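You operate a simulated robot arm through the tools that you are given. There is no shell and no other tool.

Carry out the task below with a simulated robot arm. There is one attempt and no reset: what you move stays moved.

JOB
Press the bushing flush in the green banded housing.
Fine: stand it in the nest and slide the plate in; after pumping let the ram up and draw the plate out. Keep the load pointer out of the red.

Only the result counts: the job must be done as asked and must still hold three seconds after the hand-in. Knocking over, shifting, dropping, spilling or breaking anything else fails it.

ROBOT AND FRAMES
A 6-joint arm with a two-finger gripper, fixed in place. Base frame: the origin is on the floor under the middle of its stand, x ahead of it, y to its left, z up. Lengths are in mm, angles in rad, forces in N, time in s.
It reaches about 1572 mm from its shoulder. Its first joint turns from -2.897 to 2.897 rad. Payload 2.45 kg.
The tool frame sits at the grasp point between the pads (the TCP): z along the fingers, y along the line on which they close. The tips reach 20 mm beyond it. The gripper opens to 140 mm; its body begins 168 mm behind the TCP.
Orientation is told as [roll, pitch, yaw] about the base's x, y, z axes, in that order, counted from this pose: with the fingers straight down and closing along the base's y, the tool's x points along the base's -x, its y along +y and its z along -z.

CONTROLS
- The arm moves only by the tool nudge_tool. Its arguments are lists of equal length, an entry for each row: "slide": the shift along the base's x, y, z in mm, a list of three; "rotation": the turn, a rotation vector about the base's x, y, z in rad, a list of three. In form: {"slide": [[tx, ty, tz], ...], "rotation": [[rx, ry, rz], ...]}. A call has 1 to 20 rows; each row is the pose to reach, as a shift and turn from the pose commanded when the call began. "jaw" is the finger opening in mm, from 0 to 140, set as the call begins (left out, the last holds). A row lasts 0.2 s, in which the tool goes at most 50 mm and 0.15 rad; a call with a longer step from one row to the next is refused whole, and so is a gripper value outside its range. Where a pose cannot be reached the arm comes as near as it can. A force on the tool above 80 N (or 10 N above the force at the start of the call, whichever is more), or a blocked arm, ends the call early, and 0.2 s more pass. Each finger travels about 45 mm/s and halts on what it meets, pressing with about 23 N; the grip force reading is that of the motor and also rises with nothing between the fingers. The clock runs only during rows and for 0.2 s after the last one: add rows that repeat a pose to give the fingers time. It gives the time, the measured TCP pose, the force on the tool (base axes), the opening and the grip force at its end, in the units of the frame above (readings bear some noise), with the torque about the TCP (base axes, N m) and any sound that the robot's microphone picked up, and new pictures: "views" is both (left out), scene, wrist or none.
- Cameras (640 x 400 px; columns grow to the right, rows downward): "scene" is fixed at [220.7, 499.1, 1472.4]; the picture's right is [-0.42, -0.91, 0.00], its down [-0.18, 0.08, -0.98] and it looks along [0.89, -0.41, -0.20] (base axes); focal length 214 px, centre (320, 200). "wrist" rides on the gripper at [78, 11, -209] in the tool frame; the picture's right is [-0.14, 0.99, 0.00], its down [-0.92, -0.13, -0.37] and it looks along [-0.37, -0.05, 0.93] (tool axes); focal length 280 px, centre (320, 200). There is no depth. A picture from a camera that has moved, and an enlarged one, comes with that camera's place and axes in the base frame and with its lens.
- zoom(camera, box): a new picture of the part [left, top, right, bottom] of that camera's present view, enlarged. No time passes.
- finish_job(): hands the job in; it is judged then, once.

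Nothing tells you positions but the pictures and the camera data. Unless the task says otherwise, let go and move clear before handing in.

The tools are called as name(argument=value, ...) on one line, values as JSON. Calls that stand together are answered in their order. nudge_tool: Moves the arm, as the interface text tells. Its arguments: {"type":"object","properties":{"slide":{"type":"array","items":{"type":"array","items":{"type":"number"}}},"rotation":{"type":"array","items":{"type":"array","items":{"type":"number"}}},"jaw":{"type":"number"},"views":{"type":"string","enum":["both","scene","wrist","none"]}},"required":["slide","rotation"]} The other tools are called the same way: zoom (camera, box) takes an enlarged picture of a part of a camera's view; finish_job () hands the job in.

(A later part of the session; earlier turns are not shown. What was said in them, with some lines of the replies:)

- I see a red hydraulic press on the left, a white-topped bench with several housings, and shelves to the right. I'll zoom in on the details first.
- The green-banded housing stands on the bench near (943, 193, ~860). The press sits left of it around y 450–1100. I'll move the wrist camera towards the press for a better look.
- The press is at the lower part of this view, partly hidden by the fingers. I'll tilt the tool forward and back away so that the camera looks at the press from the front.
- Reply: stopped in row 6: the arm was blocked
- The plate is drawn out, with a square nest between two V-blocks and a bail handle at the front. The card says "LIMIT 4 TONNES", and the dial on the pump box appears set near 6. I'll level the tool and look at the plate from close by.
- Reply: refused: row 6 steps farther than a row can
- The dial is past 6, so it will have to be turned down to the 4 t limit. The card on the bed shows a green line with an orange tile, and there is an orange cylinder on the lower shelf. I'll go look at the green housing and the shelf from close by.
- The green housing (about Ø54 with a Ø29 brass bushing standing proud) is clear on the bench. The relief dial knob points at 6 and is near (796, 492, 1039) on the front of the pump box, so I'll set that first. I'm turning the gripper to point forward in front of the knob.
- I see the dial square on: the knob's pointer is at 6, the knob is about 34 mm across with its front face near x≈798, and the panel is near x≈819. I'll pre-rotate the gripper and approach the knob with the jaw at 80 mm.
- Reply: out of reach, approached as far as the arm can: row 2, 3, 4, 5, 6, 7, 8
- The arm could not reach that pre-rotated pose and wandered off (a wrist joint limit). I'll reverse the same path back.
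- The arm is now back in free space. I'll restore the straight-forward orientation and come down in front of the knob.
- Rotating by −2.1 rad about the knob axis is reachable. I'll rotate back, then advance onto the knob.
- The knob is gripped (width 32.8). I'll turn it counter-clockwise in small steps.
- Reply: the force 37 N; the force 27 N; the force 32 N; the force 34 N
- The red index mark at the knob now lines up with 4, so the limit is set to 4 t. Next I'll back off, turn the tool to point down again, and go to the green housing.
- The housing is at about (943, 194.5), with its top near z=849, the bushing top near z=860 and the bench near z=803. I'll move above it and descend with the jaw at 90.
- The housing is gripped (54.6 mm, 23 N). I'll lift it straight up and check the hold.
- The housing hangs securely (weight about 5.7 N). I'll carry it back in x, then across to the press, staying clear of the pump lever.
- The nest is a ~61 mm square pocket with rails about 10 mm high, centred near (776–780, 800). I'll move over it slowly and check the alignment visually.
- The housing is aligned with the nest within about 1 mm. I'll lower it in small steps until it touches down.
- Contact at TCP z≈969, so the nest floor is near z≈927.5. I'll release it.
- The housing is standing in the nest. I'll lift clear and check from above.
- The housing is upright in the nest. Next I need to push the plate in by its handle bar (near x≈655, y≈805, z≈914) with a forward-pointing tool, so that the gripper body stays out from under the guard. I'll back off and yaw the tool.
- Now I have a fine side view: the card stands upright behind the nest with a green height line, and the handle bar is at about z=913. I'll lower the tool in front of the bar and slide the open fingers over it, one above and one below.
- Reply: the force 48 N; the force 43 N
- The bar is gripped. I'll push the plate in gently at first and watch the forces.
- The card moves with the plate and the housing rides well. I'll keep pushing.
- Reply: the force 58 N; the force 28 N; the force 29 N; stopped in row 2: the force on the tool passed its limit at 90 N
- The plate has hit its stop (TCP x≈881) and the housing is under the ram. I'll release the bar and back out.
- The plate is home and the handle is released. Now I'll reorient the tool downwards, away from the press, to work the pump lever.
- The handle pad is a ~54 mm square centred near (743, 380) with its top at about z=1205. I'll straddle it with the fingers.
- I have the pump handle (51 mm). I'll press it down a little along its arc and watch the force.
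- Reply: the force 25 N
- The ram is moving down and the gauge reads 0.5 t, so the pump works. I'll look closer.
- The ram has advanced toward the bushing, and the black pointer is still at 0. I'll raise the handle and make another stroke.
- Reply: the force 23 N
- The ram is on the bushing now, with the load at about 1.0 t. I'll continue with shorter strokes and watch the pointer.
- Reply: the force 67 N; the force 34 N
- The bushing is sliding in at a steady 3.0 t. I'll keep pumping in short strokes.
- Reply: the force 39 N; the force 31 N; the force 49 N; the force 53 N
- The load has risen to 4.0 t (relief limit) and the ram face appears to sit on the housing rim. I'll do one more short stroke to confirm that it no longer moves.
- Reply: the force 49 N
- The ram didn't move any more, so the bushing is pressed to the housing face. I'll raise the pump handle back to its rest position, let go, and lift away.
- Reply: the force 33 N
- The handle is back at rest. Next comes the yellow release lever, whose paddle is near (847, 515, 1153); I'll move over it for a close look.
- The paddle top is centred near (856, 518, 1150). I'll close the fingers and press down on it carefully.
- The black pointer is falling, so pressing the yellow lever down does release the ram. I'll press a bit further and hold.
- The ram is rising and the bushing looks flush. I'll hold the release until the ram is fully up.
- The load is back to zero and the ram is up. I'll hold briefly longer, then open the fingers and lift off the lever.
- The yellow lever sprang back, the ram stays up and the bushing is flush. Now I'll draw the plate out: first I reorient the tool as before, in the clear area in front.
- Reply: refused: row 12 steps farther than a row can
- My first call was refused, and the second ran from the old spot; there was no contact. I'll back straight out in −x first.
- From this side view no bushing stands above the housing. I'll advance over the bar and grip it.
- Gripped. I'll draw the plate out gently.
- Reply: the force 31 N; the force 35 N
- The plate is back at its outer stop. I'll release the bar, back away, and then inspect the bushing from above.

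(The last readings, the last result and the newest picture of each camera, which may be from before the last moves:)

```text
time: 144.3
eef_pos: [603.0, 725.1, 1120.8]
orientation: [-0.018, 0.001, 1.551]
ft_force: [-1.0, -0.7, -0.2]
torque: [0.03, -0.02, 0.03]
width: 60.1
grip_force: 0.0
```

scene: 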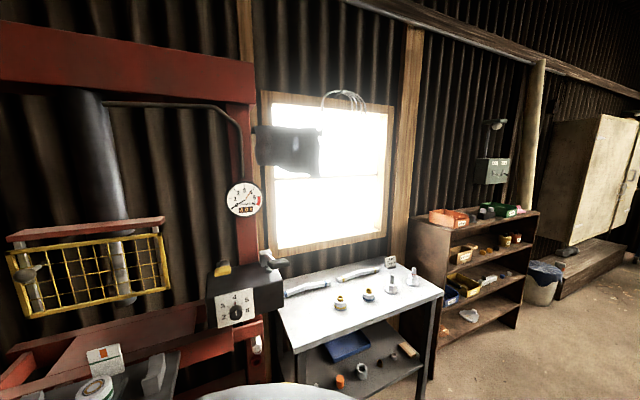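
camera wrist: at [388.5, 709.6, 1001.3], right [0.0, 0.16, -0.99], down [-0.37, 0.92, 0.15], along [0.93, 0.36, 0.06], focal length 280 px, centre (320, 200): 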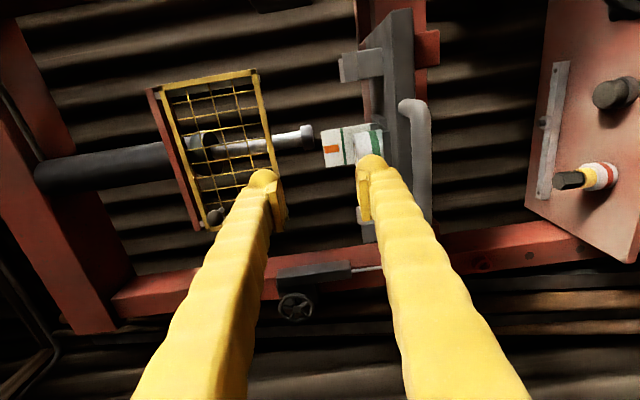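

nudge_tool(slide=[[5, 5, 5], [10, 10, 10], [15, 15, 15], [20, 20, 20], [25, 25, 25], [30, 30, 30], [35, 35, 35], [40, 45, 40], [45, 55, 45], [50, 65, 50], [55, 72, 50], [60, 75, 50]], rotation=[[0, 0, -0.13], [0, 0, -0.26], [0, 0, -0.39], [0, 0, -0.52], [0, 0, -0.65], [0, 0, -0.78], [0, 0, -0.91], [0, 0, -1.04], [0, 0, -1.17], [0, 0, -1.3], [0, 0, -1.43], [0, 0, -1.55]], jaw=120, views="both")

zoom(camera="wrist", box=[280, 150, 370, 230])

zoom(camera="scene", box=[60, 335, 150, 400])

```text
time: 146.9
eef_pos: [662.7, 801.8, 1170.1]
orientation: [-0.018, 0.002, 0.001]
ft_force: [-0.1, 0.5, 0.0]
torque: [0.01, 0.0, -0.01]
width: 120.2
grip_force: 0.1
camera wrist: at [584.7, 817.6, 1377.9], right [0.14, 0.99, -0.02], down [0.92, -0.12, 0.37], along [0.36, -0.07, -0.93], focal length 280 px, centre (320, 200)
```

scene: 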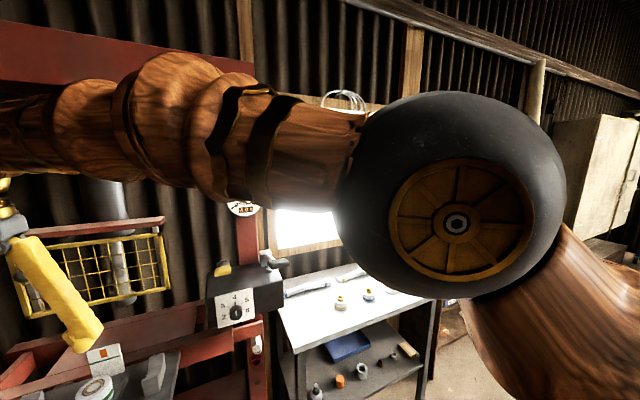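
wrist: 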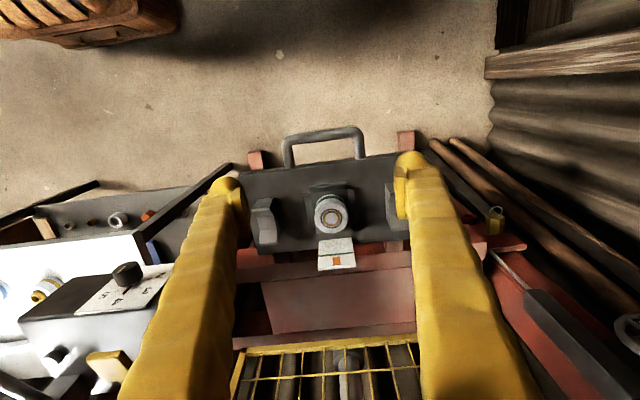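

```text
5.00 times, centred on (325, 190) of wrist
camera zoom: at [584.7, 817.6, 1377.9], right [0.14, 0.99, -0.02], down [0.92, -0.12, 0.37], along [0.36, -0.07, -0.93], focal length 1402 px, centre (295, 250)
```

zoom: 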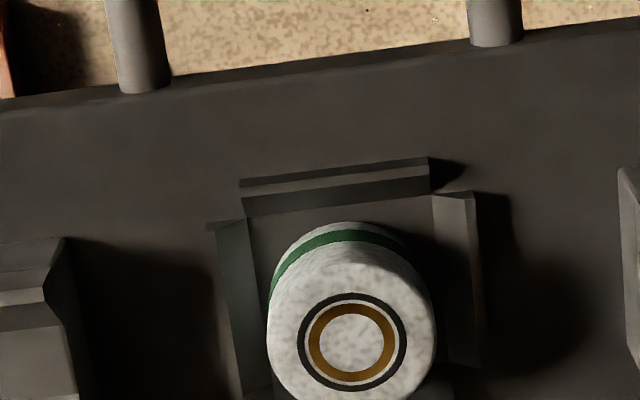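

```text
6.15 times, centred on (105, 368) of scene
camera zoom: at [220.7, 499.1, 1472.4], right [-0.42, -0.91, 0.0], down [-0.18, 0.08, -0.98], along [0.89, -0.41, -0.2], focal length 1320 px, centre (1643, -831)
```

zoom: 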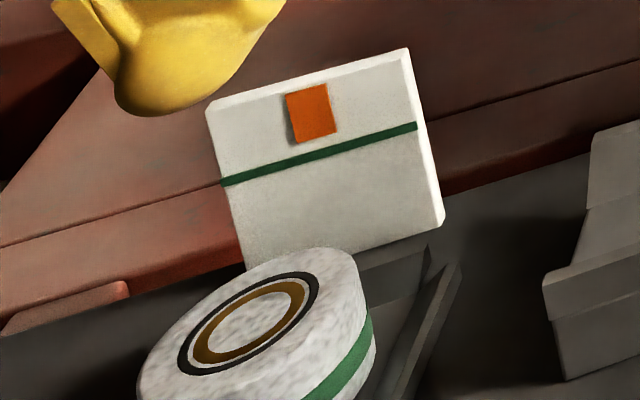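

The bushing's brass ring lies flat in the housing face, the plate is out, the ram is up, and the peak load was 4.0 t. I'll move the arm well clear and take a last look.

nudge_tool(slide=[[-10, -15, 30], [-25, -40, 60], [-40, -75, 90], [-55, -115, 120], [-70, -155, 150], [-80, -200, 170], [-90, -245, 180], [-100, -290, 190], [-105, -335, 200], [-105, -380, 210], [-105, -420, 220], [-105, -460, 230]], rotation=[[0.01, 0, 0], [0.018, 0, 0], [0.018, 0, 0], [0.018, 0, 0], [0.018, 0, 0], [0.018, 0, 0], [0.018, 0, 0], [0.018, 0, 0], [0.018, 0, 0], [0.018, 0, 0], [0.018, 0, 0], [0.018, 0, 0]], views="both")

zoom(camera="scene", box=[0, 220, 280, 400])

zoom(camera="scene", box=[70, 360, 120, 400])

zoom(camera="scene", box=[260, 240, 460, 400])

```text
refused: row 4 steps farther than a row can; nothing moved
```

```text
2.22 times, centred on (140, 310) of scene
camera zoom: at [220.7, 499.1, 1472.4], right [-0.42, -0.91, 0.0], down [-0.18, 0.08, -0.98], along [0.89, -0.41, -0.2], focal length 477 px, centre (720, -44)
```

zoom: 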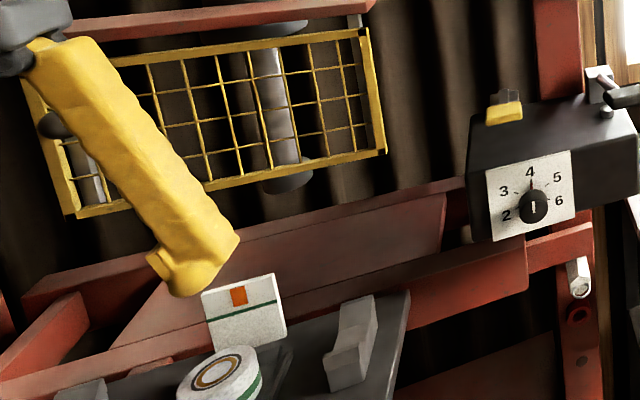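

```text
10.00 times, centred on (95, 380) of scene
camera zoom: at [220.7, 499.1, 1472.4], right [-0.42, -0.91, 0.0], down [-0.18, 0.08, -0.98], along [0.89, -0.41, -0.2], focal length 2145 px, centre (2570, -1600)
```

zoom: 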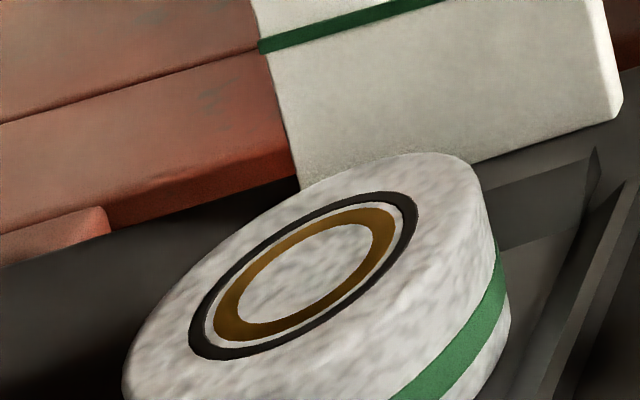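

```text
2.50 times, centred on (360, 320) of scene
camera zoom: at [220.7, 499.1, 1472.4], right [-0.42, -0.91, 0.0], down [-0.18, 0.08, -0.98], along [0.89, -0.41, -0.2], focal length 536 px, centre (220, -100)
```

zoom: 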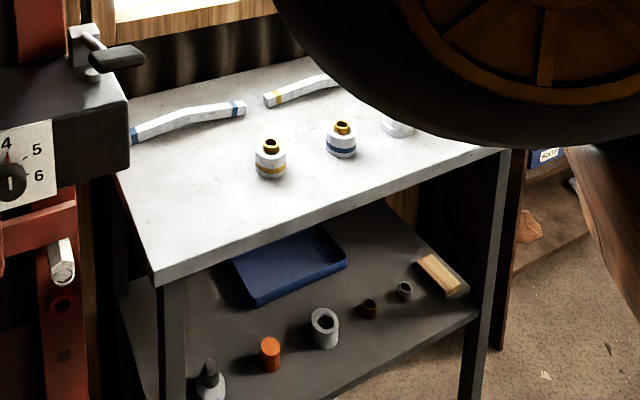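

The ring is flush and everything else stands as it was. I'll retreat with smaller steps.

nudge_tool(slide=[[-10, -10, 30], [-25, -30, 60], [-40, -60, 85], [-50, -95, 105], [-60, -130, 125], [-70, -168, 145], [-80, -206, 165], [-90, -246, 180], [-100, -286, 190], [-105, -328, 200], [-105, -370, 210], [-105, -412, 220]], rotation=[[0.01, 0, 0], [0.018, 0, 0], [0.018, 0, 0], [0.018, 0, 0], [0.018, 0, 0], [0.018, 0, 0], [0.018, 0, 0], [0.018, 0, 0], [0.018, 0, 0], [0.018, 0, 0], [0.018, 0, 0], [0.018, 0, 0]], views="both")

zoom(camera="scene", box=[0, 160, 300, 400])

zoom(camera="scene", box=[260, 240, 460, 400])

```text
time: 149.5
eef_pos: [555.9, 386.6, 1387.8]
orientation: [-0.002, 0.001, 0.002]
ft_force: [-0.1, -0.3, -1.1]
torque: [-0.03, 0.07, -0.03]
width: 120.4
grip_force: 0.1
camera wrist: at [478.6, 398.5, 1597.1], right [0.14, 0.99, 0.0], down [0.92, -0.13, 0.37], along [0.36, -0.05, -0.93], focal length 280 px, centre (320, 200)
```

scene: 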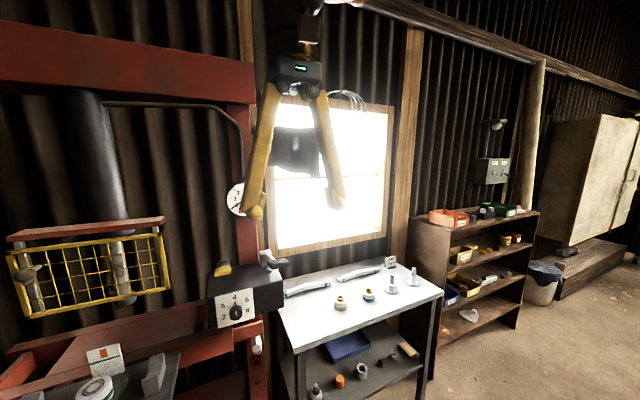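
wrist: 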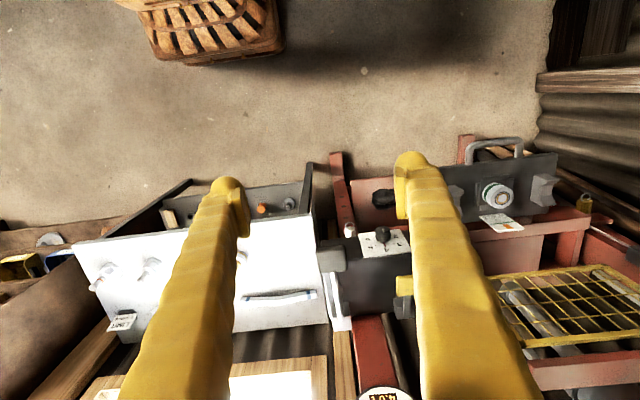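

```text
1.67 times, centred on (150, 280) of scene
camera zoom: at [220.7, 499.1, 1472.4], right [-0.42, -0.91, 0.0], down [-0.18, 0.08, -0.98], along [0.89, -0.41, -0.2], focal length 358 px, centre (603, 67)
```

zoom: 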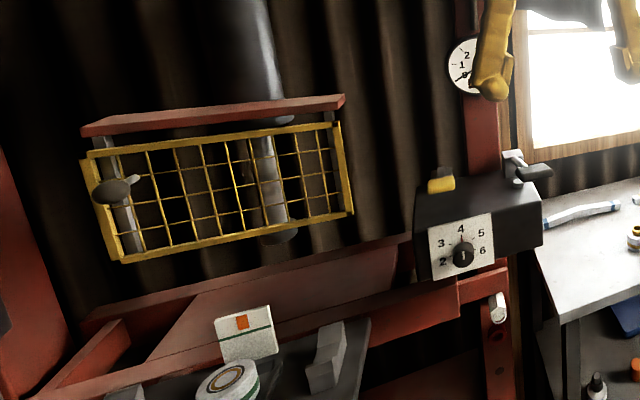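

```text
2.50 times, centred on (360, 320) of scene
camera zoom: at [220.7, 499.1, 1472.4], right [-0.42, -0.91, 0.0], down [-0.18, 0.08, -0.98], along [0.89, -0.41, -0.2], focal length 536 px, centre (220, -100)
```

zoom: 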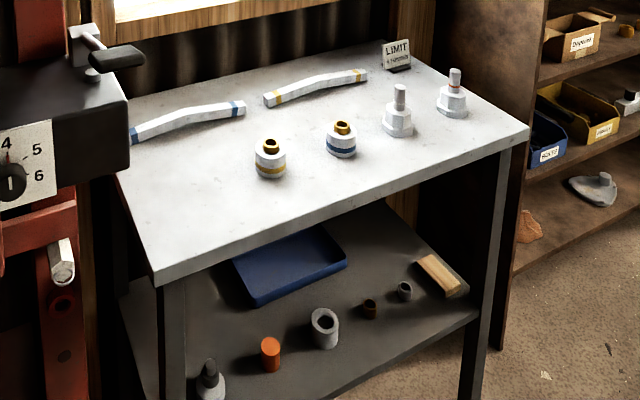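

The bushing is flush in the green-banded housing, which stands in the nest. The plate is fully out, the ram is up, the load is back at zero with a peak of 4.0 t, and nothing else has been disturbed. The arm is clear, so I'm handing the job in.

finish_job()

```text
The job is handed in.
```

The bushing is pressed flush in the green-banded housing, and I have handed the job in. I don't have the judge's result.

- **Limit:** I turned the pump's limit dial from 6 down to 4 first, to match the "LIMIT 4 TONNES" card on the bench. It is still set at 4.
- **Load:** The pointer held about 3 t while the bushing slid in and peaked at 4.0 t when the ram met the housing face. It never reached the red. The orange peak pointer on the gauge still shows 4.0 t.
- **Check:** One more pump stroke moved the ram no further. From above and from the side, no brass stands proud of the housing.
- **How it stands now:** The housing is in the nest, the plate is drawn out to its stop, the ram is up and the load is back at zero. The arm is clear of everything.

The card at the back of the plate shows a green line with an orange tile above it. I couldn't tell what it was for, and I did not use the orange cylinder on the lower shelf.

The other parts on the bench and shelf stand where they were in the last pictures.
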